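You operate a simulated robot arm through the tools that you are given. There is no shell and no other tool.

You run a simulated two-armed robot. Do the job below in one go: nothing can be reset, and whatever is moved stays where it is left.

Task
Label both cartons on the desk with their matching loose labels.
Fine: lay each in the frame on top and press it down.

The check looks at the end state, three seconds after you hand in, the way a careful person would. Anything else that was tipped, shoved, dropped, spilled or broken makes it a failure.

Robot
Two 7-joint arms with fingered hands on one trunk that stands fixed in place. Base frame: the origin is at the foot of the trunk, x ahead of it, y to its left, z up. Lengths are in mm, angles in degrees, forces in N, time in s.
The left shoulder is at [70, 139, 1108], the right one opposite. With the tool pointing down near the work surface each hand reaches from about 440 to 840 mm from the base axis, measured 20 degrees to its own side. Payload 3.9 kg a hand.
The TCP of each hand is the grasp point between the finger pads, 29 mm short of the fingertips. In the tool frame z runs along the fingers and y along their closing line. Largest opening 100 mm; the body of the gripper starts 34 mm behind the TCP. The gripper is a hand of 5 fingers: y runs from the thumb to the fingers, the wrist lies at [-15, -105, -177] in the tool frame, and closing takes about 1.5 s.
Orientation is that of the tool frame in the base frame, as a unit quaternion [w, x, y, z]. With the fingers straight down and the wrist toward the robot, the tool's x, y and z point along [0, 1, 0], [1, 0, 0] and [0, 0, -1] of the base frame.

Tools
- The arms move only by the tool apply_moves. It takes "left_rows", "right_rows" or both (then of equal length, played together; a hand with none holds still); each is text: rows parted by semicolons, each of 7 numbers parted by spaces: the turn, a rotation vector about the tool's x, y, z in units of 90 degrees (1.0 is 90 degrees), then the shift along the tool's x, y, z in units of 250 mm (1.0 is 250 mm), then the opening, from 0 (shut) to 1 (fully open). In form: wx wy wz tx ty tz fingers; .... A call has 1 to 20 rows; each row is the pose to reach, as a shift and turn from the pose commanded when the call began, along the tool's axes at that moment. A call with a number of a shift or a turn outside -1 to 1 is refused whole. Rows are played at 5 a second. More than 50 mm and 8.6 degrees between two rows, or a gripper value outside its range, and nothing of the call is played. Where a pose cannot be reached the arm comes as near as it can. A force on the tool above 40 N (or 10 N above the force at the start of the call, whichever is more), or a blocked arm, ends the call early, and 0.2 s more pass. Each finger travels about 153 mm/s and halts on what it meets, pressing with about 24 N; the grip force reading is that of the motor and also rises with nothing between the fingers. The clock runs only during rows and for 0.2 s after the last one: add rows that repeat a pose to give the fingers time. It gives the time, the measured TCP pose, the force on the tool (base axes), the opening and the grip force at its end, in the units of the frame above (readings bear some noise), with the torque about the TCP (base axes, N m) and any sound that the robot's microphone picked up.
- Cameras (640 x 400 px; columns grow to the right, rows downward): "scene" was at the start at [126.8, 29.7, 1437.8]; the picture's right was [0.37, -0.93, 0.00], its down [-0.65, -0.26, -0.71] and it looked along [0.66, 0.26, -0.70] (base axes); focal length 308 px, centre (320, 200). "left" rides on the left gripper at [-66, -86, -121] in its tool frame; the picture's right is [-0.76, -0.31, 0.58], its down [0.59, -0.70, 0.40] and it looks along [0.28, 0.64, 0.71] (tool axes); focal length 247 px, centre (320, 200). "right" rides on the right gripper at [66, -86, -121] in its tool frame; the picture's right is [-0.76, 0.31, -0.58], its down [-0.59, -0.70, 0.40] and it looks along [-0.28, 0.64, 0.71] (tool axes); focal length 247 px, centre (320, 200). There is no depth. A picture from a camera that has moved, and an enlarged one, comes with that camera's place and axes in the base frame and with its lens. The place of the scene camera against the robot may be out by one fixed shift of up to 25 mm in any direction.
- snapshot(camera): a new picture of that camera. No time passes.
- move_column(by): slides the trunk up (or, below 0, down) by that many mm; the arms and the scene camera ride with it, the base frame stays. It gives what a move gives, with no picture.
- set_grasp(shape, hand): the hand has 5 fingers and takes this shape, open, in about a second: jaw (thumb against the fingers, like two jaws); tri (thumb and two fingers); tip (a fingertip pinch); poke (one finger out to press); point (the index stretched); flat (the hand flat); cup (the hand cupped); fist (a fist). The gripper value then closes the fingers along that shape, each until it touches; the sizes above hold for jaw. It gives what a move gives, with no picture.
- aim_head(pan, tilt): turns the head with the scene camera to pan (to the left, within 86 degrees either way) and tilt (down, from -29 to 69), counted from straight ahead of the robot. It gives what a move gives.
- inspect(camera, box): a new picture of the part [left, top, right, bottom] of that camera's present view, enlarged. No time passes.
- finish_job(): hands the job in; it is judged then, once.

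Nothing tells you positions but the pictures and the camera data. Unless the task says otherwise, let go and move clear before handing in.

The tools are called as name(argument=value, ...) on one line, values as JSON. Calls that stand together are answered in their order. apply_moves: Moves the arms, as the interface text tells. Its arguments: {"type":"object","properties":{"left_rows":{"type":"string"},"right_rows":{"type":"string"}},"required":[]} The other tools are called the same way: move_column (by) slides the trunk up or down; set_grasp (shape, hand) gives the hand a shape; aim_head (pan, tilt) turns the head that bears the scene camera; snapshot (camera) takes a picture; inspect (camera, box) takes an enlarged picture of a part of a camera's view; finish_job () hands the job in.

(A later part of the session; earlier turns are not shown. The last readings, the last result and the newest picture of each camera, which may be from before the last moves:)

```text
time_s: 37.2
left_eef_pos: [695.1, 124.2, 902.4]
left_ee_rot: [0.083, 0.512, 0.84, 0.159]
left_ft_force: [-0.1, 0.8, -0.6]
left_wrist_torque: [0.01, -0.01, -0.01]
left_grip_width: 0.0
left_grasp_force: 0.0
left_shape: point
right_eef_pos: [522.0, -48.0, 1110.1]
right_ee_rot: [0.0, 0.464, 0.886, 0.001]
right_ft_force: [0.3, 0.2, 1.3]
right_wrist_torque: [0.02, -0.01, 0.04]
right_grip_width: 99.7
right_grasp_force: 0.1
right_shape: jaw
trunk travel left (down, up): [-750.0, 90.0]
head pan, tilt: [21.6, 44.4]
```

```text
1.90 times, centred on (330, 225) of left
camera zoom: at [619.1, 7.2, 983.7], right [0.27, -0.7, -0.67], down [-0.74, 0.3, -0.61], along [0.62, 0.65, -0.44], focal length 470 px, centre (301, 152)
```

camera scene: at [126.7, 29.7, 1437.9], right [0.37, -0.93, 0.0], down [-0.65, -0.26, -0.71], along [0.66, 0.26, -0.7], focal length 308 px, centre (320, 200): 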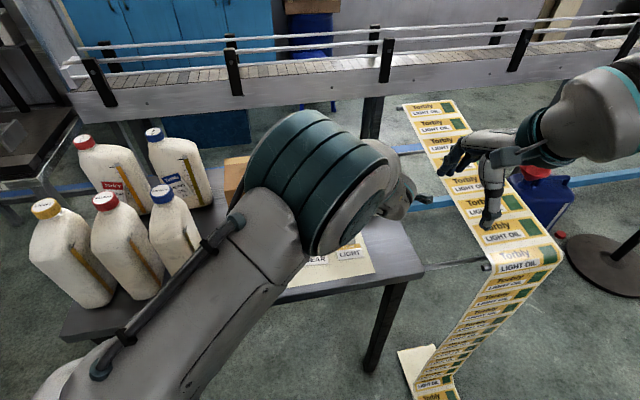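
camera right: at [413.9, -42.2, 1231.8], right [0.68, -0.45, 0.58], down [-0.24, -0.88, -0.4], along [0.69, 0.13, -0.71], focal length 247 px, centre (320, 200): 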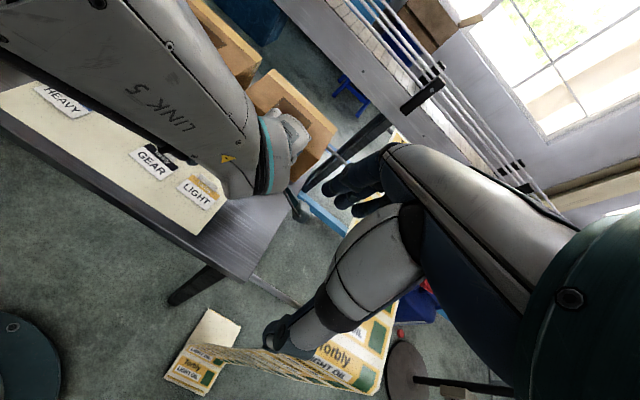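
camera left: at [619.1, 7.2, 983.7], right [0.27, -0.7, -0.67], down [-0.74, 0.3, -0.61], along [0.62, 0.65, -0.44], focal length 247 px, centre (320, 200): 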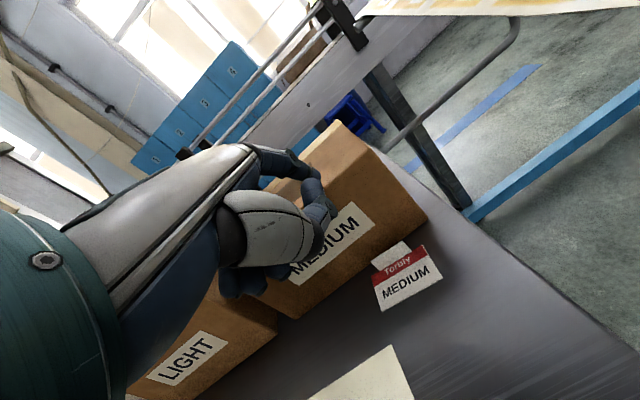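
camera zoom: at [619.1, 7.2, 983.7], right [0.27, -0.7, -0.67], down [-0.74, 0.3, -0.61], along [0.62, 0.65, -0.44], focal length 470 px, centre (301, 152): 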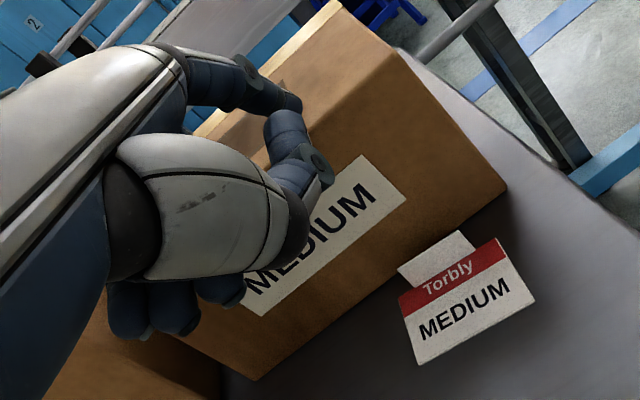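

The label has a ~20 mm gap to the carton. I'll return to poke, tilt to about 33° so the index is vertical, and line it up in front of and above the tab.

set_grasp(hand="left", shape="poke")

apply_moves(left_rows="-0.045 0 -0.014 -0.017 -0.007 0.063 1; -0.09 0 -0.028 -0.034 -0.014 0.126 1; -0.136 0 -0.042 -0.05 -0.02 0.19 1; -0.136 0 -0.042 -0.05 -0.02 0.19 1; -0.136 0 -0.042 -0.05 -0.02 0.19 1")

snapshot(camera="left")

inspect(camera="left", box=[280, 170, 440, 320])

```text
time_s: 38.1
left_eef_pos: [696.5, 123.1, 904.5]
left_ee_rot: [0.085, 0.513, 0.84, 0.159]
left_ft_force: [-0.2, 0.4, 0.8]
left_wrist_torque: [0.0, 0.0, 0.01]
left_grip_width: 0.0
left_grasp_force: 0.0
left_shape: poke
right_eef_pos: [521.5, -46.9, 1110.4]
right_ee_rot: [0.001, 0.464, 0.886, 0.001]
right_ft_force: [-0.3, -0.1, 0.6]
right_wrist_torque: [0.0, 0.01, -0.03]
right_grip_width: 99.8
right_grasp_force: 0.2
right_shape: jaw
trunk travel left (down, up): [-750.0, 90.0]
head pan, tilt: [21.6, 44.4]
```

```text
time_s: 39.3
left_eef_pos: [712.9, 109.2, 860.3]
left_ee_rot: [0.145, 0.481, 0.828, 0.251]
left_ft_force: [0.0, 0.4, 0.5]
left_wrist_torque: [0.0, 0.0, -0.02]
left_grip_width: 0.0
left_grasp_force: 0.0
left_shape: poke
right_eef_pos: [522.1, -47.5, 1111.6]
right_ee_rot: [0.001, 0.464, 0.886, 0.001]
right_ft_force: [0.2, 1.0, -0.5]
right_wrist_torque: [-0.01, 0.0, -0.04]
right_grip_width: 99.9
right_grasp_force: 0.1
right_shape: jaw
trunk travel left (down, up): [-750.0, 90.0]
head pan, tilt: [21.6, 44.4]
```

```text
taken
camera left: at [625.9, -16.3, 912.3], right [0.43, -0.62, -0.65], down [-0.61, 0.33, -0.72], along [0.67, 0.71, -0.24], focal length 247 px, centre (320, 200)
```

left: 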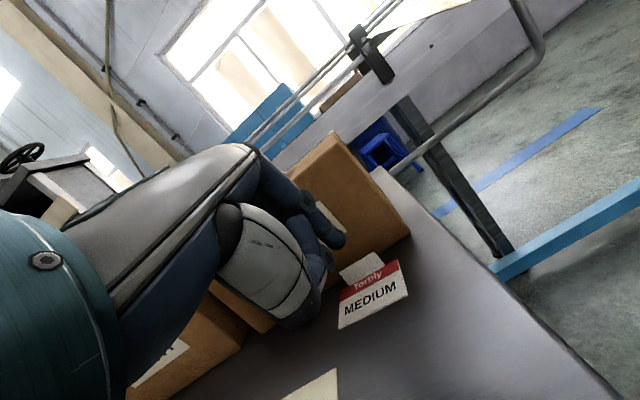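

```text
2.67 times, centred on (360, 245) of left
camera zoom: at [625.9, -16.3, 912.3], right [0.43, -0.62, -0.65], down [-0.61, 0.33, -0.72], along [0.67, 0.71, -0.24], focal length 659 px, centre (213, 80)
```

zoom: 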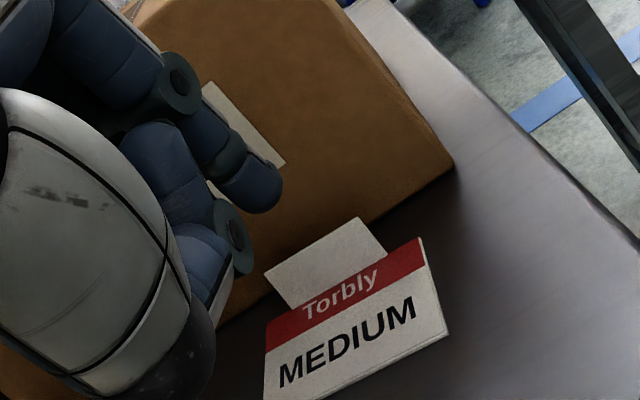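

apply_moves(left_rows="0 0 0 0.016 0.034 0.023 1; 0 0 0 0.032 0.068 0.046 1; 0 0 0 0.042 0.09 0.06 1; 0 0 0 0.042 0.09 0.06 1")

inspect(camera="left", box=[280, 170, 440, 320])

```text
time_s: 40.3
left_eef_pos: [731.0, 133.0, 859.1]
left_ee_rot: [0.145, 0.481, 0.828, 0.251]
left_ft_force: [1.0, 0.2, 0.4]
left_wrist_torque: [0.0, 0.02, 0.03]
left_grip_width: 0.0
left_grasp_force: 0.1
left_shape: poke
right_eef_pos: [521.0, -47.7, 1110.5]
right_ee_rot: [0.001, 0.465, 0.885, 0.001]
right_ft_force: [0.7, -0.4, -0.5]
right_wrist_torque: [0.0, 0.01, 0.02]
right_grip_width: 99.7
right_grasp_force: 0.0
right_shape: jaw
trunk travel left (down, up): [-750.0, 90.0]
head pan, tilt: [21.6, 44.4]
```

```text
2.67 times, centred on (360, 245) of left
camera zoom: at [644.2, 7.0, 912.9], right [0.43, -0.62, -0.65], down [-0.61, 0.33, -0.72], along [0.67, 0.71, -0.24], focal length 659 px, centre (213, 80)
```

zoom: 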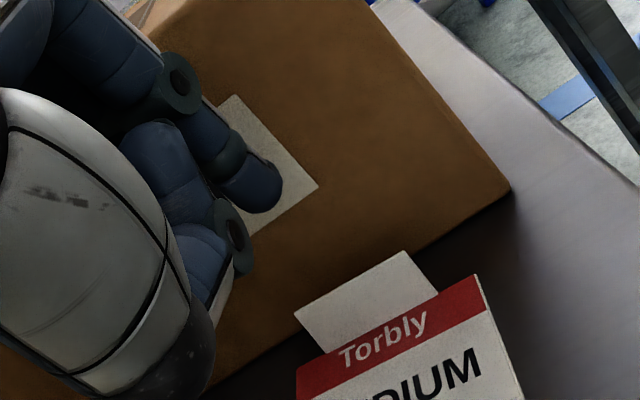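

The index tip is ~7 mm behind the tab plane and 13 mm from the carton. I'll nudge 3 mm forward and descend halfway.

apply_moves(left_rows="0 0 0 0.001 0.01 0.0067 1; 0 0 0 0.001 -0.018 0.048 1; 0 0 0 0.001 -0.0455 0.09 1; 0 0 0 0.001 -0.0455 0.09 1")

snapshot(camera="left")

inspect(camera="left", box=[280, 170, 440, 320])

```text
time_s: 41.3
left_eef_pos: [733.7, 134.1, 833.7]
left_ee_rot: [0.144, 0.48, 0.828, 0.251]
left_ft_force: [0.1, -0.2, 0.2]
left_wrist_torque: [0.0, 0.01, 0.03]
left_grip_width: 0.1
left_grasp_force: 0.1
left_shape: poke
right_eef_pos: [521.9, -47.4, 1110.4]
right_ee_rot: [0.001, 0.465, 0.885, 0.001]
right_ft_force: [0.6, -0.4, -0.5]
right_wrist_torque: [0.0, 0.02, -0.01]
right_grip_width: 100.3
right_grasp_force: 0.1
right_shape: jaw
trunk travel left (down, up): [-750.0, 90.0]
head pan, tilt: [21.6, 44.4]
```

```text
taken
camera left: at [647.3, 8.7, 887.4], right [0.43, -0.62, -0.65], down [-0.61, 0.33, -0.72], along [0.67, 0.71, -0.24], focal length 247 px, centre (320, 200)
```

left: 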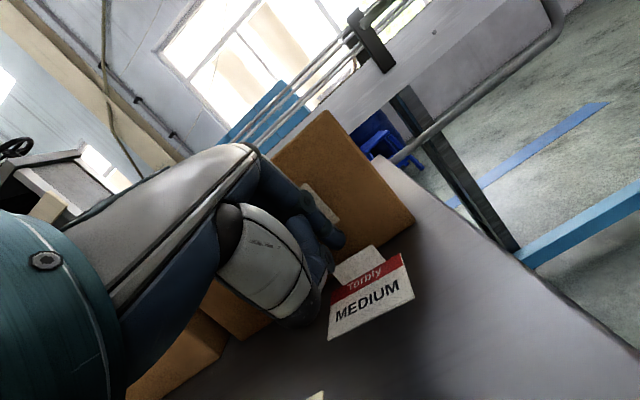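

```text
2.67 times, centred on (360, 245) of left
camera zoom: at [647.3, 8.7, 887.4], right [0.43, -0.62, -0.65], down [-0.61, 0.33, -0.72], along [0.67, 0.71, -0.24], focal length 659 px, centre (213, 80)
```

zoom: 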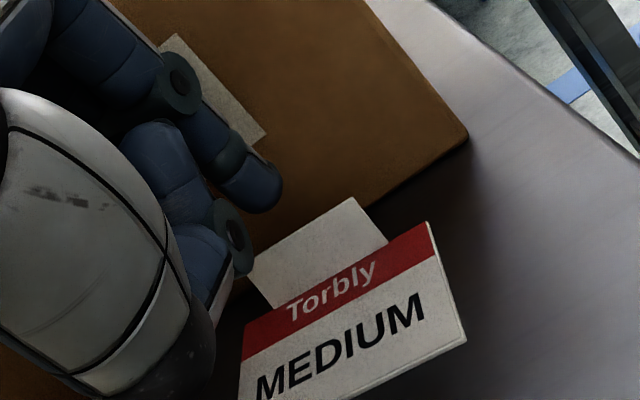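

apply_moves(left_rows="0 0 0 0 -0.0111 0.0167 1; 0 0 0 0 -0.0222 0.0334 1; 0 0 0 0 -0.0333 0.05 1; 0 0 0 0 -0.0444 0.0667 1; 0 0 0 0 -0.0444 0.0667 1")

inspect(camera="left", box=[260, 150, 440, 320])

```text
time_s: 42.5
left_eef_pos: [733.1, 133.1, 814.0]
left_ee_rot: [0.145, 0.481, 0.828, 0.251]
left_ft_force: [-0.3, -0.6, -0.5]
left_wrist_torque: [-0.02, 0.02, 0.0]
left_grip_width: 0.0
left_grasp_force: 0.1
left_shape: poke
right_eef_pos: [521.0, -47.2, 1109.6]
right_ee_rot: [0.0, 0.465, 0.885, 0.001]
right_ft_force: [0.2, -0.1, -0.4]
right_wrist_torque: [0.02, -0.01, 0.02]
right_grip_width: 99.7
right_grasp_force: 0.1
right_shape: jaw
trunk travel left (down, up): [-750.0, 90.0]
head pan, tilt: [21.6, 44.4]
```

```text
2.35 times, centred on (350, 235) of left
camera zoom: at [646.3, 8.6, 866.7], right [0.43, -0.62, -0.65], down [-0.61, 0.33, -0.72], along [0.67, 0.71, -0.24], focal length 581 px, centre (249, 118)
```

zoom: 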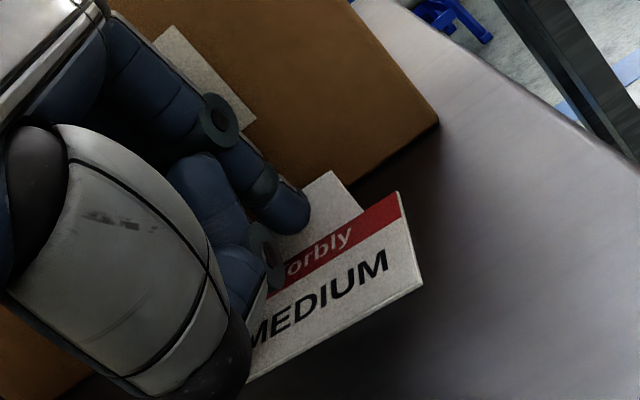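

The index in this pose is still in front of the tab and the knuckles would hit the carton, so I'll back out. The stretched "point" finger leaning toward me should hook behind the tab with the hand well clear; I'll rise and change to that.

apply_moves(left_rows="0 0 0 0 0.066 -0.1 1; 0 0 0 0 0.1 -0.21 1; 0 0 0 0 0.13 -0.32 1; 0 0 0 0 0.15 -0.43 1; 0 0 0 0 0.15 -0.43 1")

apply_moves(left_rows="0.08 0 0 0 -0.06 -0.01 1; 0.16 0 0 0 -0.12 -0.02 1; 0.24 0 0 0 -0.18 -0.03 1; 0.32 0 0 0 -0.22 -0.04 1; 0.4 0 0 0 -0.25 -0.05 1; 0.46 0 0 0 -0.25 -0.06 1; 0.52 0 0 0 -0.25 -0.06 1; 0.52 0 0 0 -0.25 -0.06 1")

set_grasp(hand="left", shape="point")

snapshot(camera="left")

snapshot(camera="right")

snapshot(camera="scene")

```text
time_s: 43.7
left_eef_pos: [709.9, 127.5, 919.6]
left_ee_rot: [0.139, 0.474, 0.833, 0.248]
left_ft_force: [0.2, 0.4, 0.2]
left_wrist_torque: [0.02, -0.01, -0.04]
left_grip_width: 0.0
left_grasp_force: 0.1
left_shape: poke
right_eef_pos: [522.9, -48.7, 1110.5]
right_ee_rot: [0.0, 0.465, 0.885, 0.001]
right_ft_force: [-0.4, 0.4, 0.3]
right_wrist_torque: [0.01, -0.01, 0.03]
right_grip_width: 99.8
right_grasp_force: 0.1
right_shape: jaw
trunk travel left (down, up): [-750.0, 90.0]
head pan, tilt: [21.6, 44.4]
```

```text
time_s: 45.5
left_eef_pos: [656.8, 89.2, 902.1]
left_ee_rot: [-0.059, 0.499, 0.859, -0.099]
left_ft_force: [0.2, -0.4, -0.4]
left_wrist_torque: [-0.01, 0.03, -0.01]
left_grip_width: 0.0
left_grasp_force: 0.1
left_shape: poke
right_eef_pos: [521.2, -47.8, 1110.0]
right_ee_rot: [0.001, 0.465, 0.886, 0.0]
right_ft_force: [-0.2, 0.2, -0.3]
right_wrist_torque: [0.03, 0.0, -0.03]
right_grip_width: 100.0
right_grasp_force: 0.1
right_shape: jaw
trunk travel left (down, up): [-750.0, 90.0]
head pan, tilt: [21.6, 44.4]
```

```text
time_s: 46.4
left_eef_pos: [657.3, 89.3, 903.2]
left_ee_rot: [-0.058, 0.499, 0.859, -0.098]
left_ft_force: [0.4, 0.3, 0.7]
left_wrist_torque: [0.0, 0.02, 0.0]
left_grip_width: 0.0
left_grasp_force: 0.1
left_shape: point
right_eef_pos: [522.0, -47.7, 1110.4]
right_ee_rot: [0.001, 0.464, 0.886, 0.001]
right_ft_force: [-0.4, -1.5, -0.3]
right_wrist_torque: [-0.02, 0.0, 0.0]
right_grip_width: 99.7
right_grasp_force: 0.0
right_shape: jaw
trunk travel left (down, up): [-750.0, 90.0]
head pan, tilt: [21.6, 44.4]
```

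```text
taken
camera left: at [642.2, 5.0, 1039.0], right [0.0, -0.87, -0.49], down [-0.97, 0.13, -0.23], along [0.26, 0.48, -0.84], focal length 247 px, centre (320, 200)
```

left: 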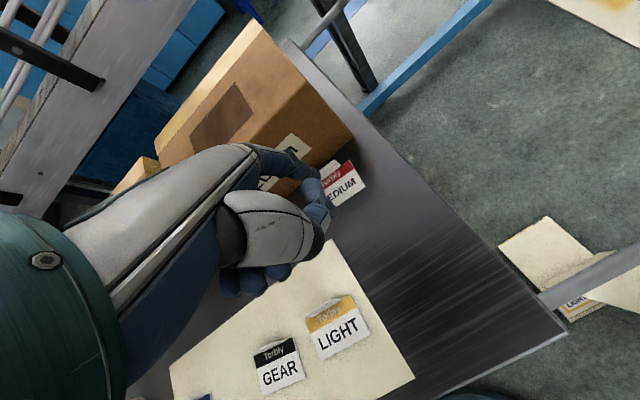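

```text
taken
camera right: at [414.0, -42.2, 1231.8], right [0.68, -0.45, 0.58], down [-0.24, -0.88, -0.4], along [0.69, 0.13, -0.71], focal length 247 px, centre (320, 200)
```

right: 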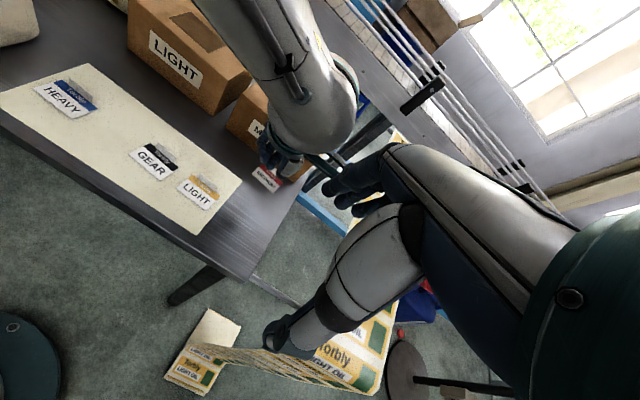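

```text
taken
camera scene: at [126.9, 29.7, 1437.8], right [0.37, -0.93, 0.0], down [-0.65, -0.26, -0.71], along [0.66, 0.26, -0.7], focal length 308 px, centre (320, 200)
```

scene: 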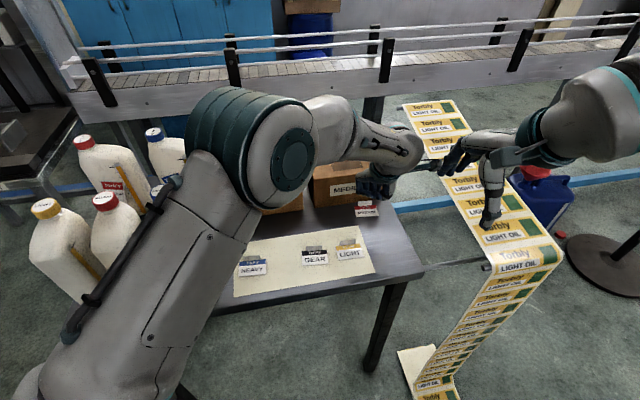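

inspect(camera="left", box=[220, 120, 400, 290])

inspect(camera="right", box=[210, 80, 360, 220])

inspect(camera="scene", box=[300, 130, 440, 250])

```text
2.35 times, centred on (310, 205) of left
camera zoom: at [642.2, 5.0, 1039.0], right [0.0, -0.87, -0.49], down [-0.97, 0.13, -0.23], along [0.26, 0.48, -0.84], focal length 581 px, centre (344, 188)
```

zoom: 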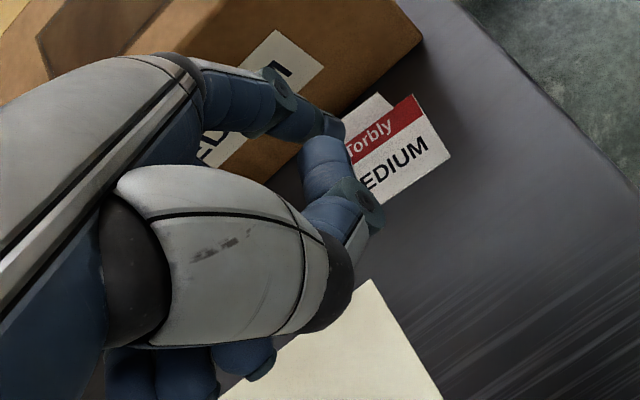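

```text
2.86 times, centred on (285, 150) of right
camera zoom: at [414.0, -42.2, 1231.8], right [0.68, -0.45, 0.58], down [-0.24, -0.88, -0.4], along [0.69, 0.13, -0.71], focal length 706 px, centre (420, 343)
```

zoom: 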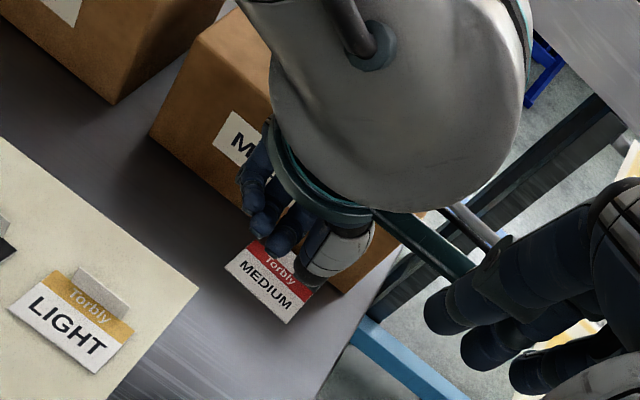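

```text
3.33 times, centred on (370, 190) of scene
camera zoom: at [126.9, 29.7, 1437.8], right [0.37, -0.93, 0.0], down [-0.65, -0.26, -0.71], along [0.66, 0.26, -0.7], focal length 1028 px, centre (153, 233)
```

zoom: 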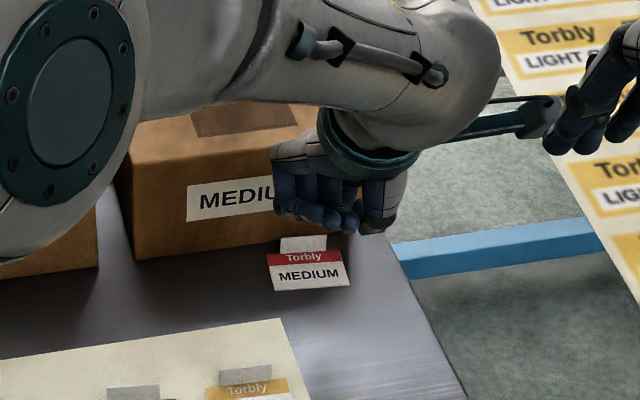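

The stretched-finger geometry is too uncertain. A better idea: a narrow three-finger pinch tilted ~25°, so two fingers drop behind the tab with known tip length, and then slide the label back along the desk. I'll set that up at height first.

set_grasp(hand="left", shape="tri")

apply_moves(left_rows="-0.08 0 0 0 0 -0.02 0.5; -0.165 0 0 0 0 -0.04 0.3; -0.25 0 0 0 0 -0.06 0.1; -0.335 0 0 0 0 -0.06 0.1; -0.42 0 0 0 0 -0.06 0.1; -0.42 0 0 0 0 -0.06 0.1; -0.42 0 0 0 0 -0.06 0.1")

snapshot(camera="left")

inspect(camera="left", box=[240, 140, 420, 310])

inspect(camera="right", box=[210, 60, 360, 200])

```text
time_s: 47.3
left_eef_pos: [658.7, 90.1, 902.0]
left_ee_rot: [-0.058, 0.498, 0.86, -0.098]
left_ft_force: [-0.5, -0.3, 0.4]
left_wrist_torque: [-0.01, -0.05, -0.02]
left_grip_width: 99.8
left_grasp_force: 0.0
left_shape: tri
right_eef_pos: [523.0, -48.5, 1109.9]
right_ee_rot: [0.001, 0.465, 0.885, 0.001]
right_ft_force: [0.7, 0.2, -0.5]
right_wrist_torque: [0.02, 0.01, -0.04]
right_grip_width: 99.8
right_grasp_force: 0.0
right_shape: jaw
trunk travel left (down, up): [-750.0, 90.0]
head pan, tilt: [21.6, 44.4]
```

```text
time_s: 49.1
left_eef_pos: [655.1, 110.8, 893.3]
left_ee_rot: [0.09, 0.476, 0.859, 0.167]
left_ft_force: [0.4, -0.4, -0.3]
left_wrist_torque: [0.02, 0.01, 0.02]
left_grip_width: 10.1
left_grasp_force: 0.0
left_shape: tri
right_eef_pos: [521.9, -46.5, 1110.8]
right_ee_rot: [0.0, 0.465, 0.885, 0.002]
right_ft_force: [1.1, -0.4, 0.6]
right_wrist_torque: [0.02, 0.03, 0.03]
right_grip_width: 99.8
right_grasp_force: 0.0
right_shape: jaw
trunk travel left (down, up): [-750.0, 90.0]
head pan, tilt: [21.6, 44.4]
stopped in row 7 (left hand): the arm was blocked; the commanded pose is now the measured one
```

```text
taken
camera left: at [585.5, -10.4, 973.3], right [0.34, -0.68, -0.65], down [-0.74, 0.23, -0.63], along [0.58, 0.7, -0.42], focal length 247 px, centre (320, 200)
```

left: 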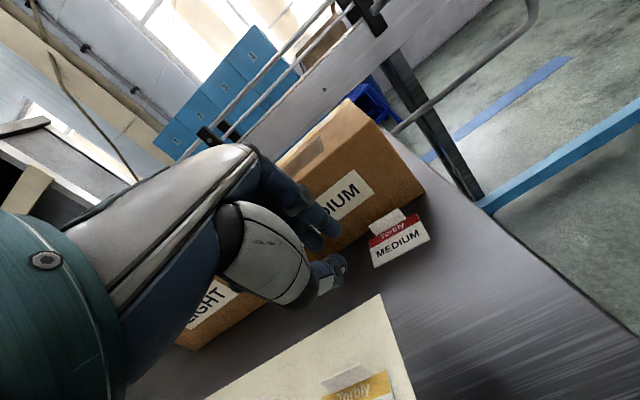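

```text
2.35 times, centred on (330, 225) of left
camera zoom: at [585.5, -10.4, 973.3], right [0.34, -0.68, -0.65], down [-0.74, 0.23, -0.63], along [0.58, 0.7, -0.42], focal length 581 px, centre (296, 141)
```

zoom: 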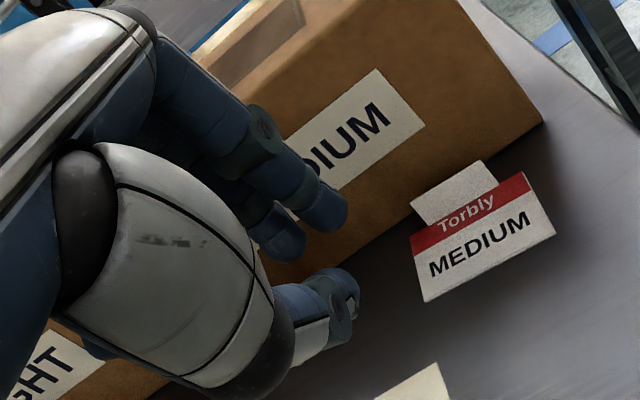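

```text
2.86 times, centred on (285, 130) of right
camera zoom: at [414.2, -41.7, 1231.8], right [0.68, -0.45, 0.58], down [-0.24, -0.88, -0.4], along [0.69, 0.13, -0.71], focal length 706 px, centre (420, 400)
```

zoom: 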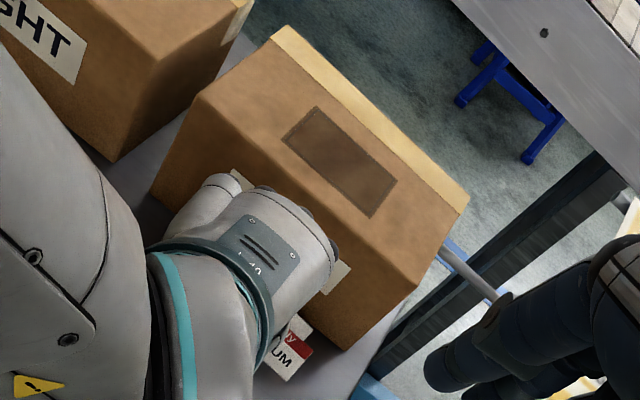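

snapshot(camera="scene")

```text
taken
camera scene: at [127.0, 30.2, 1437.8], right [0.37, -0.93, 0.0], down [-0.65, -0.26, -0.71], along [0.66, 0.26, -0.7], focal length 308 px, centre (320, 200)
```

scene: 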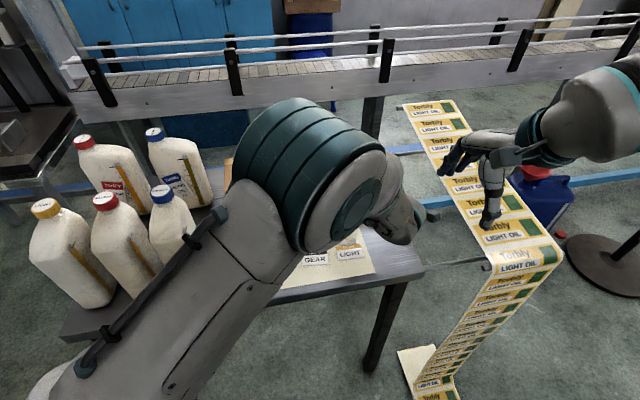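

The hand is clear of everything. Two fingers are at about tool (−10,14) and (8,11), thumb at (−2,−9). I'll move over to just in front of the tab, above it.

apply_moves(left_rows="0 0 0 -0.039 0.05 0.086 0.1; 0 0 0 -0.078 0.1 0.172 0.1; 0 0 0 -0.117 0.15 0.259 0.1; 0 0 0 -0.117 0.15 0.259 0.1; 0 0 0 -0.117 0.15 0.259 0.1")

snapshot(camera="left")

inspect(camera="left", box=[260, 150, 440, 320])

```text
time_s: 50.3
left_eef_pos: [721.8, 115.1, 848.7]
left_ee_rot: [0.09, 0.479, 0.856, 0.169]
left_ft_force: [-0.5, -0.6, 0.2]
left_wrist_torque: [0.03, -0.02, 0.02]
left_grip_width: 10.2
left_grasp_force: 0.1
left_shape: tri
right_eef_pos: [521.9, -47.0, 1109.6]
right_ee_rot: [0.001, 0.464, 0.886, 0.001]
right_ft_force: [0.5, -0.1, 0.5]
right_wrist_torque: [0.0, -0.01, 0.04]
right_grip_width: 99.8
right_grasp_force: 0.0
right_shape: jaw
trunk travel left (down, up): [-750.0, 90.0]
head pan, tilt: [21.6, 44.4]
```

```text
taken
camera left: at [650.0, -6.8, 927.5], right [0.34, -0.67, -0.66], down [-0.74, 0.24, -0.63], along [0.58, 0.7, -0.42], focal length 247 px, centre (320, 200)
```

left: 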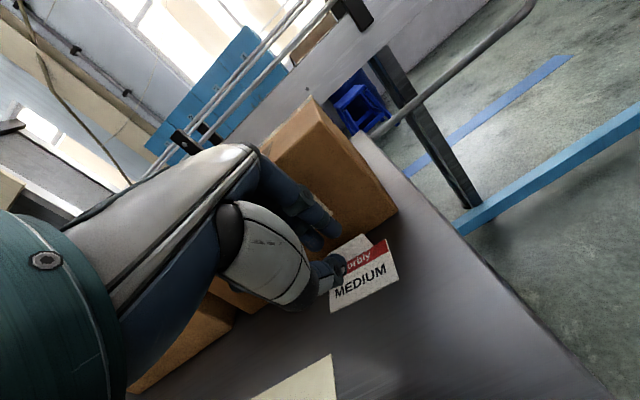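

```text
2.35 times, centred on (350, 235) of left
camera zoom: at [650.0, -6.8, 927.5], right [0.34, -0.67, -0.66], down [-0.74, 0.24, -0.63], along [0.58, 0.7, -0.42], focal length 581 px, centre (249, 118)
```

zoom: 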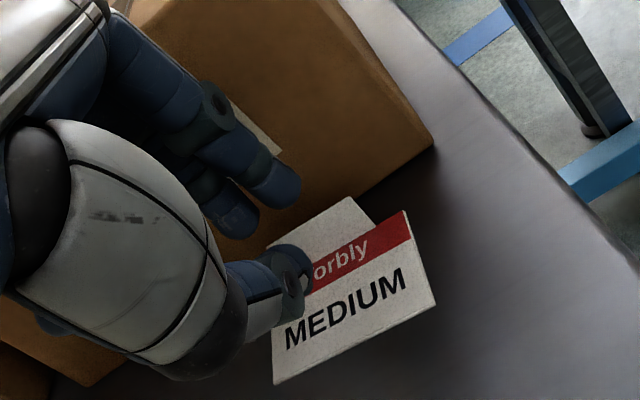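

apply_moves(left_rows="0 0 0 0.005 0.037 0.015 0.1; 0 0 0 0.0099 0.074 0.0304 0.1; 0 0 0 0.0099 0.074 0.0304 0.1; 0 0 0 0.0099 0.074 0.0304 0.1")

inspect(camera="left", box=[260, 150, 440, 320])

```text
time_s: 51.3
left_eef_pos: [735.5, 128.5, 848.7]
left_ee_rot: [0.091, 0.479, 0.856, 0.169]
left_ft_force: [-3.1, -2.5, -0.2]
left_wrist_torque: [0.05, -0.08, 0.0]
left_grip_width: 9.7
left_grasp_force: 0.2
left_shape: tri
right_eef_pos: [521.6, -46.9, 1110.2]
right_ee_rot: [0.001, 0.465, 0.885, 0.001]
right_ft_force: [0.4, 0.8, -0.8]
right_wrist_torque: [-0.02, -0.01, -0.02]
right_grip_width: 99.8
right_grasp_force: 0.1
right_shape: jaw
trunk travel left (down, up): [-750.0, 90.0]
head pan, tilt: [21.6, 44.4]
```

```text
2.35 times, centred on (350, 235) of left
camera zoom: at [664.6, 6.2, 928.0], right [0.34, -0.68, -0.66], down [-0.74, 0.24, -0.63], along [0.58, 0.7, -0.42], focal length 581 px, centre (249, 118)
```

zoom: 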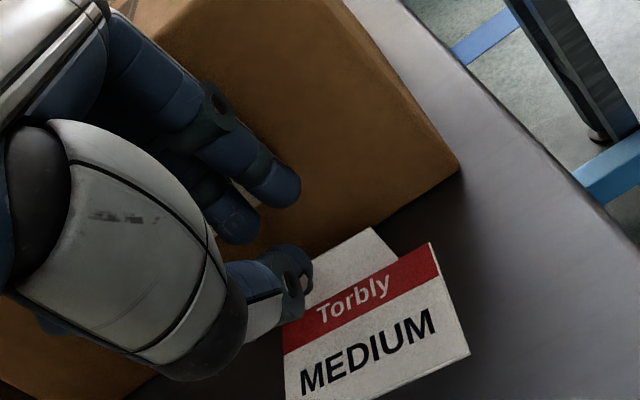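

I feel ~4 N of contact between the knuckles and the carton, so I'll back off at once and tilt a bit more for clearance.

apply_moves(left_rows="0 0 0 0 -0.022 -0.009 0.1; -0.042 0 0 0 -0.022 -0.009 0.05; -0.085 0 0 0 -0.022 -0.009 0.05; -0.085 0 0 0 -0.011 -0.005 0.05; -0.085 0 0 0 -0.011 -0.005 0.05")

inspect(camera="left", box=[260, 150, 440, 320])

```text
time_s: 52.5
left_eef_pos: [734.4, 126.2, 848.1]
left_ee_rot: [0.122, 0.471, 0.844, 0.226]
left_ft_force: [-0.1, -0.1, -0.1]
left_wrist_torque: [-0.02, -0.02, -0.01]
left_grip_width: 5.5
left_grasp_force: 0.1
left_shape: tri
right_eef_pos: [521.9, -48.4, 1109.9]
right_ee_rot: [0.001, 0.465, 0.885, 0.001]
right_ft_force: [0.1, 0.3, -0.2]
right_wrist_torque: [0.0, 0.0, 0.0]
right_grip_width: 99.5
right_grasp_force: 0.1
right_shape: jaw
trunk travel left (down, up): [-750.0, 90.0]
head pan, tilt: [21.6, 44.4]
```

```text
2.35 times, centred on (350, 235) of left
camera zoom: at [655.0, -1.1, 910.2], right [0.41, -0.63, -0.66], down [-0.66, 0.29, -0.69], along [0.62, 0.72, -0.3], focal length 581 px, centre (249, 118)
```

zoom: 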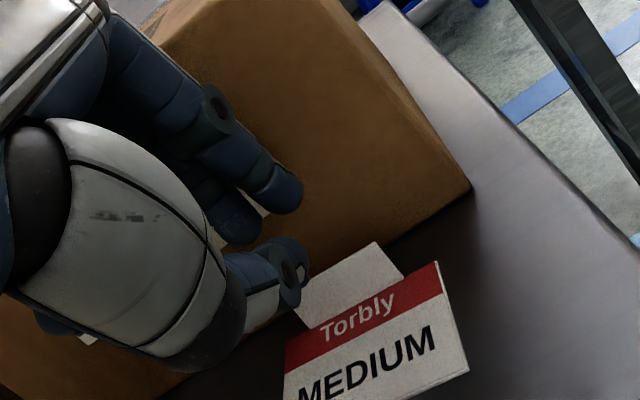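

Contact gone; the fingers are ~9 mm behind the tab plane with clearance both sides. I'll lower so they drop behind the tab.

apply_moves(left_rows="0 0 0 0 -0.02 0.035 0.05; 0 0 0 0 -0.04 0.07 0.05; 0 0 0 0 -0.052 0.09 0.05; 0 0 0 0 -0.06 0.104 0.05; 0 0 0 0 -0.06 0.104 0.05")

inspect(camera="left", box=[260, 150, 440, 320])

```text
time_s: 53.7
left_eef_pos: [732.8, 127.1, 817.6]
left_ee_rot: [0.122, 0.471, 0.844, 0.226]
left_ft_force: [0.1, -0.4, -0.6]
left_wrist_torque: [-0.01, 0.01, -0.02]
left_grip_width: 5.3
left_grasp_force: 0.0
left_shape: tri
right_eef_pos: [520.6, -47.0, 1110.0]
right_ee_rot: [0.001, 0.465, 0.885, 0.0]
right_ft_force: [0.5, -0.4, 0.4]
right_wrist_torque: [0.01, 0.01, -0.03]
right_grip_width: 99.9
right_grasp_force: 0.1
right_shape: jaw
trunk travel left (down, up): [-750.0, 90.0]
head pan, tilt: [21.6, 44.4]
```

```text
2.35 times, centred on (350, 235) of left
camera zoom: at [653.9, -0.5, 879.2], right [0.41, -0.63, -0.66], down [-0.66, 0.29, -0.69], along [0.62, 0.72, -0.3], focal length 581 px, centre (249, 118)
```

zoom: 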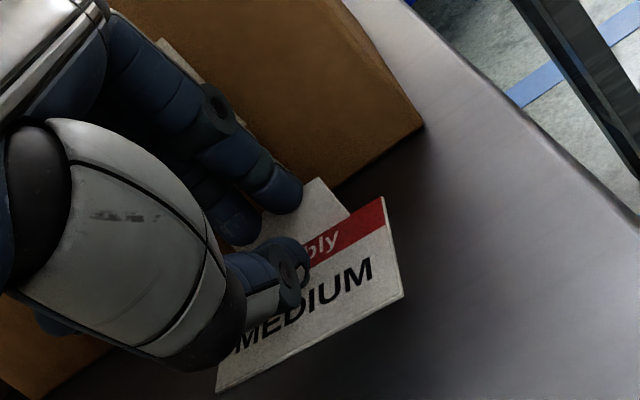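

inspect(camera="left", box=[310, 190, 370, 250])

snapshot(camera="right")

snapshot(camera="scene")

```text
6.67 times, centred on (340, 220) of left
camera zoom: at [653.9, -0.5, 879.2], right [0.41, -0.63, -0.66], down [-0.66, 0.29, -0.69], along [0.62, 0.72, -0.3], focal length 1646 px, centre (187, 67)
```

zoom: 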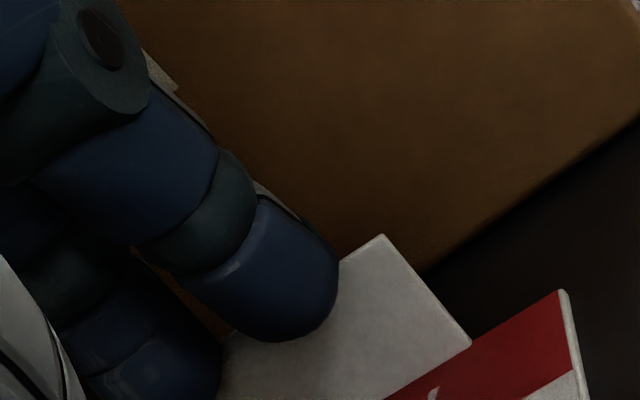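

```text
taken
camera right: at [413.9, -42.2, 1231.8], right [0.68, -0.45, 0.58], down [-0.24, -0.88, -0.4], along [0.69, 0.13, -0.71], focal length 247 px, centre (320, 200)
```

right: 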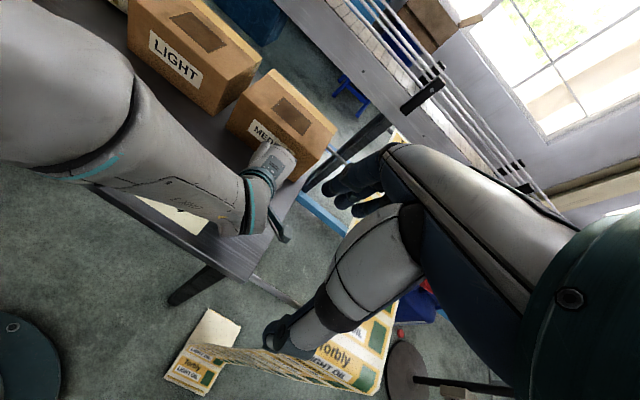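

```text
taken
camera scene: at [126.7, 29.7, 1437.8], right [0.37, -0.93, 0.0], down [-0.65, -0.26, -0.71], along [0.66, 0.26, -0.7], focal length 308 px, centre (320, 200)
```

scene: 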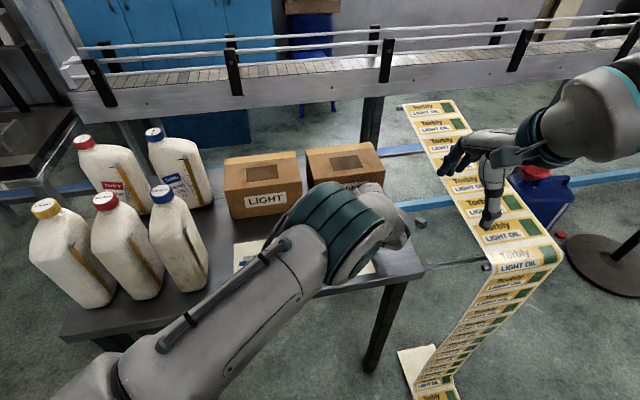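

The index is still in front of the tab, so my estimate of the closed fingertip position is off. I'll lift out to a spot both wrist cameras can see and triangulate the fingertips properly.

apply_moves(left_rows="0 0 0 0 0.06 -0.12 0.05; 0 0 0 0 0.1 -0.26 0.05; 0.08 0 0 0 0.1 -0.4 0.05; 0.16 0 0 0 0.08 -0.5 0.05; 0.25 0 0 0 0.06 -0.56 0.05; 0.33 0 0 0 0.04 -0.6 0.05; 0.33 0 0 0 0.04 -0.6 0.05; 0.33 0 0 0 0.04 -0.6 0.05")

inspect(camera="left", box=[280, 170, 380, 270])

snapshot(camera="right")

snapshot(camera="scene")

```text
time_s: 55.5
left_eef_pos: [679.1, 90.6, 953.9]
left_ee_rot: [-0.003, 0.487, 0.873, 0.002]
left_ft_force: [0.3, 0.0, 0.0]
left_wrist_torque: [-0.01, 0.02, 0.02]
left_grip_width: 5.1
left_grasp_force: 0.0
left_shape: tri
right_eef_pos: [523.2, -47.4, 1110.5]
right_ee_rot: [0.001, 0.463, 0.886, 0.0]
right_ft_force: [0.3, 0.1, 0.4]
right_wrist_torque: [-0.01, 0.02, -0.01]
right_grip_width: 100.0
right_grasp_force: 0.0
right_shape: jaw
trunk travel left (down, up): [-750.0, 90.0]
head pan, tilt: [21.6, 44.4]
```

```text
4.00 times, centred on (330, 220) of left
camera zoom: at [641.2, -10.0, 1073.5], right [0.13, -0.8, -0.58], down [-0.91, 0.13, -0.39], along [0.39, 0.58, -0.71], focal length 988 px, centre (280, 120)
```

zoom: 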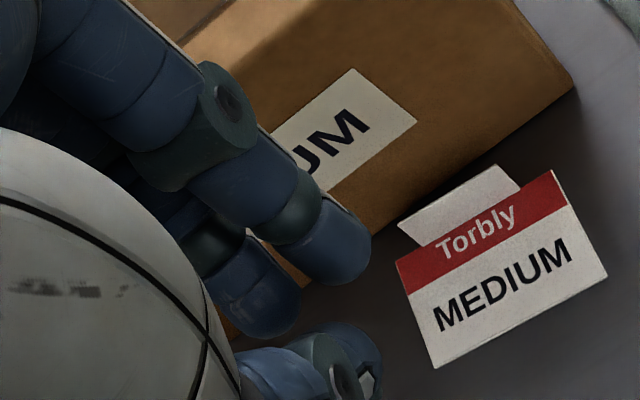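

```text
taken
camera right: at [414.2, -41.8, 1231.7], right [0.68, -0.45, 0.58], down [-0.24, -0.88, -0.4], along [0.69, 0.13, -0.71], focal length 247 px, centre (320, 200)
```

right: 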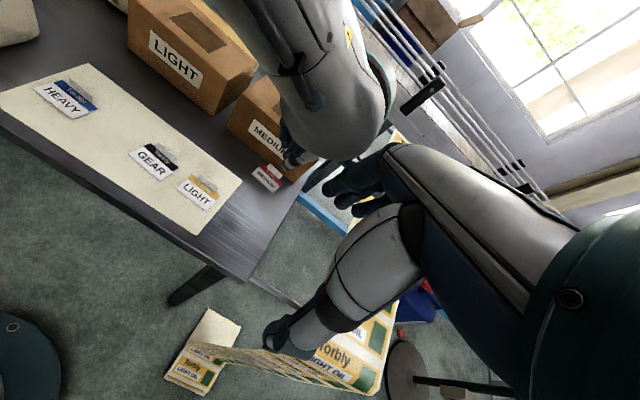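

```text
taken
camera scene: at [127.0, 30.1, 1437.8], right [0.37, -0.93, 0.0], down [-0.65, -0.26, -0.71], along [0.66, 0.26, -0.7], focal length 308 px, centre (320, 200)
```

scene: 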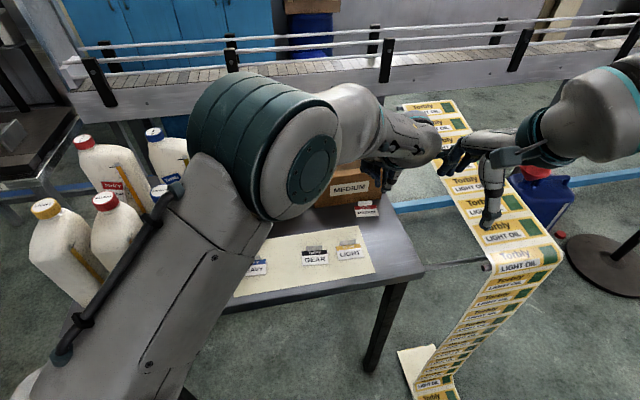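

inspect(camera="right", box=[250, 110, 340, 200])

inspect(camera="scene", box=[350, 130, 430, 210])

inspect(camera="left", box=[280, 190, 380, 290])

```text
4.44 times, centred on (295, 155) of right
camera zoom: at [414.2, -41.8, 1231.7], right [0.68, -0.45, 0.58], down [-0.24, -0.88, -0.4], along [0.69, 0.13, -0.71], focal length 1098 px, centre (431, 400)
```

zoom: 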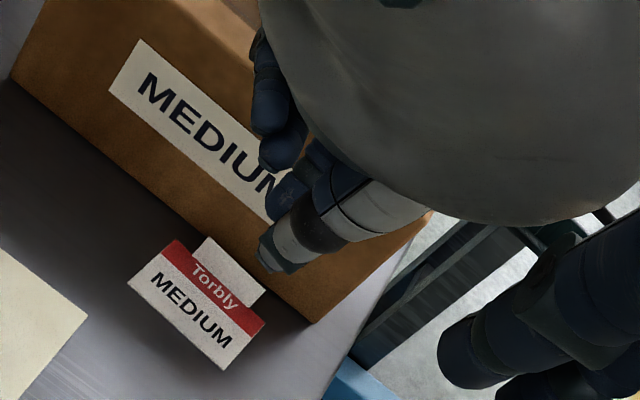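

```text
5.00 times, centred on (390, 170) of scene
camera zoom: at [127.0, 30.1, 1437.8], right [0.37, -0.93, 0.0], down [-0.65, -0.26, -0.71], along [0.66, 0.26, -0.7], focal length 1542 px, centre (-30, 350)
```

zoom: 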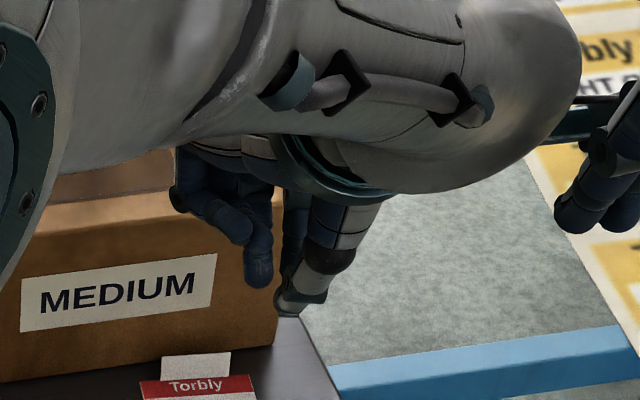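

```text
4.00 times, centred on (330, 240) of left
camera zoom: at [641.2, -10.0, 1073.5], right [0.13, -0.8, -0.58], down [-0.91, 0.13, -0.39], along [0.39, 0.58, -0.71], focal length 988 px, centre (280, 40)
```

zoom: 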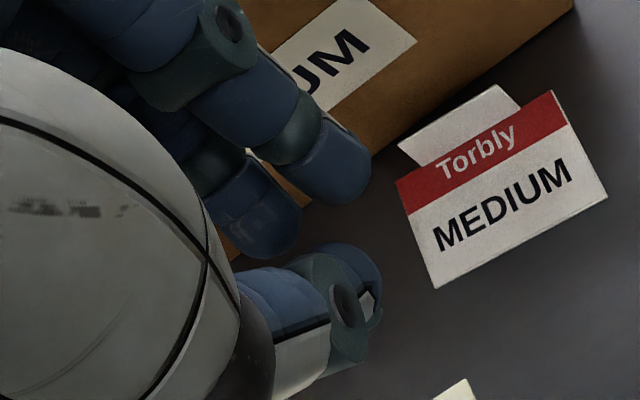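

set_grasp(hand="left", shape="point")

inspect(camera="left", box=[240, 120, 400, 270])

inspect(camera="right", box=[230, 80, 350, 200])

inspect(camera="scene", box=[330, 120, 430, 220])

```text
time_s: 56.4
left_eef_pos: [678.5, 90.8, 953.4]
left_ee_rot: [-0.003, 0.487, 0.873, 0.002]
left_ft_force: [-0.2, 0.7, 0.5]
left_wrist_torque: [0.0, 0.01, -0.04]
left_grip_width: 0.0
left_grasp_force: 0.1
left_shape: point
right_eef_pos: [522.3, -46.6, 1111.9]
right_ee_rot: [0.0, 0.465, 0.885, 0.001]
right_ft_force: [0.7, -0.4, 0.2]
right_wrist_torque: [-0.04, -0.01, 0.02]
right_grip_width: 99.9
right_grasp_force: 0.0
right_shape: jaw
trunk travel left (down, up): [-750.0, 90.0]
head pan, tilt: [21.6, 44.4]
```

```text
2.67 times, centred on (320, 195) of left
camera zoom: at [641.1, -10.2, 1073.4], right [0.13, -0.8, -0.58], down [-0.91, 0.13, -0.39], along [0.39, 0.58, -0.71], focal length 659 px, centre (320, 213)
```

zoom: 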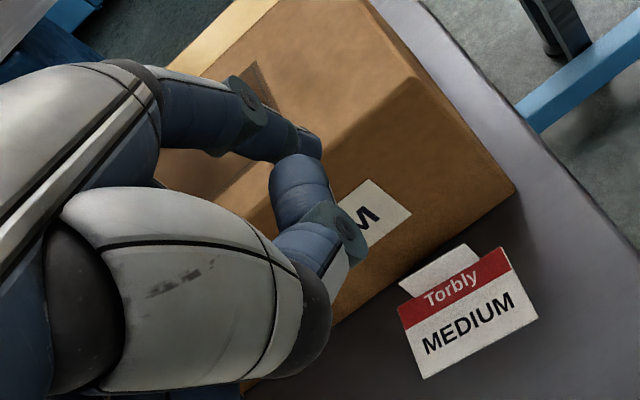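

```text
3.33 times, centred on (290, 140) of right
camera zoom: at [414.0, -42.3, 1231.8], right [0.68, -0.45, 0.58], down [-0.24, -0.88, -0.4], along [0.69, 0.13, -0.71], focal length 823 px, centre (420, 400)
```

zoom: 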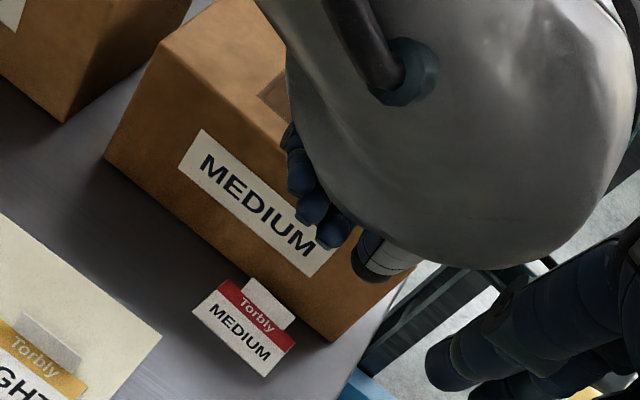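

```text
4.00 times, centred on (380, 170) of scene
camera zoom: at [126.8, 29.7, 1437.8], right [0.37, -0.93, 0.0], down [-0.65, -0.26, -0.71], along [0.66, 0.26, -0.7], focal length 1233 px, centre (80, 320)
```

zoom: 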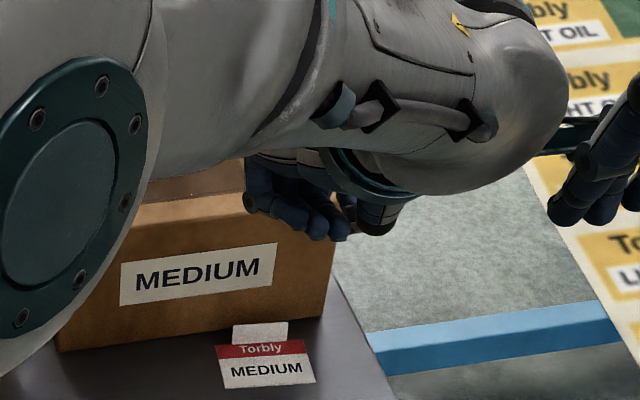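

In "point" the index seems to hang vertically, well ahead of the rest of the hand (tip ≈ tool (−15, 74, 30)), which is ideal for hooking. I'll lower it to just in front of and above the tab and check.

apply_moves(left_rows="0 0 0 0.02 -0.003 0.137 1; 0 0 0 0.04 -0.006 0.275 1; 0 0 0 0.059 -0.008 0.412 1; 0 0 0 0.059 -0.008 0.412 1; 0 0 0 0.059 -0.008 0.412 1")

inspect(camera="left", box=[240, 120, 420, 290])

inspect(camera="right", box=[230, 80, 350, 200])

inspect(camera="scene", box=[330, 130, 430, 230])

```text
time_s: 57.6
left_eef_pos: [668.0, 104.7, 847.4]
left_ee_rot: [-0.003, 0.484, 0.875, 0.0]
left_ft_force: [0.1, 0.3, 0.8]
left_wrist_torque: [-0.02, -0.04, 0.0]
left_grip_width: 0.0
left_grasp_force: 0.0
left_shape: point
right_eef_pos: [522.3, -46.9, 1110.2]
right_ee_rot: [0.001, 0.465, 0.885, 0.002]
right_ft_force: [0.1, -0.1, -0.2]
right_wrist_torque: [0.02, -0.03, -0.01]
right_grip_width: 99.8
right_grasp_force: 0.0
right_shape: jaw
trunk travel left (down, up): [-750.0, 90.0]
head pan, tilt: [21.6, 44.4]
```

```text
2.35 times, centred on (330, 205) of left
camera zoom: at [632.6, 3.4, 969.0], right [0.14, -0.8, -0.58], down [-0.91, 0.13, -0.39], along [0.39, 0.58, -0.71], focal length 581 px, centre (296, 188)
```

zoom: 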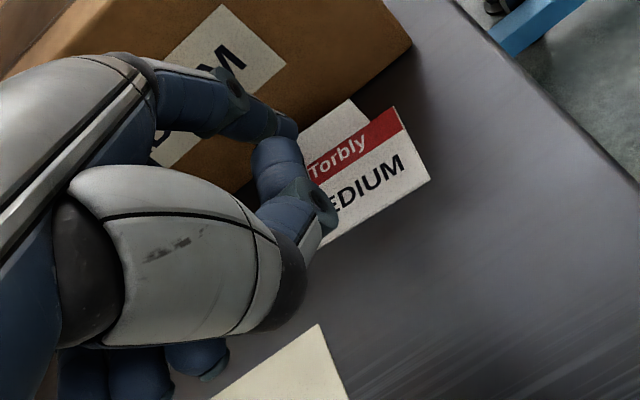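

```text
3.33 times, centred on (290, 140) of right
camera zoom: at [414.1, -41.9, 1231.8], right [0.68, -0.45, 0.58], down [-0.24, -0.88, -0.4], along [0.69, 0.13, -0.71], focal length 823 px, centre (420, 400)
```

zoom: 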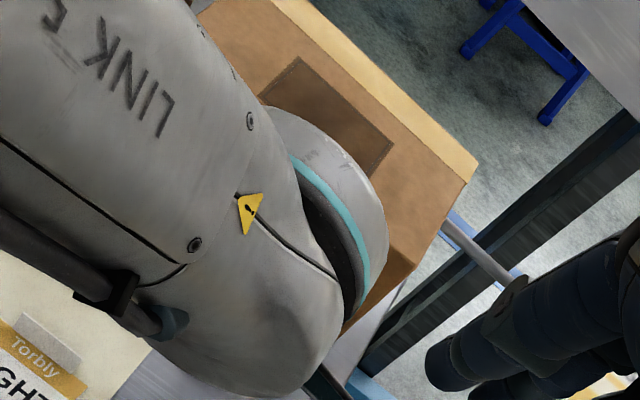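

```text
4.00 times, centred on (380, 180) of scene
camera zoom: at [126.9, 30.0, 1437.8], right [0.37, -0.93, 0.0], down [-0.65, -0.26, -0.71], along [0.66, 0.26, -0.7], focal length 1233 px, centre (80, 280)
```

zoom: 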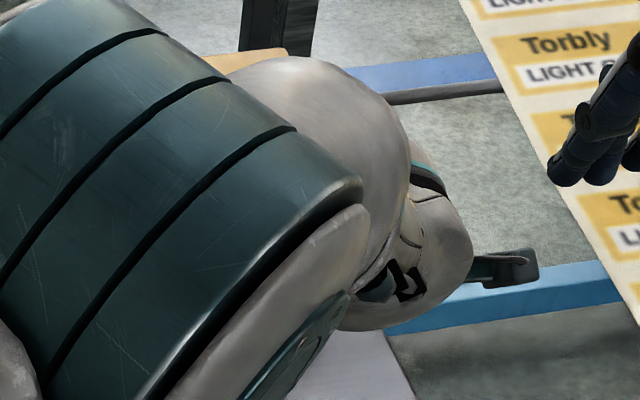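

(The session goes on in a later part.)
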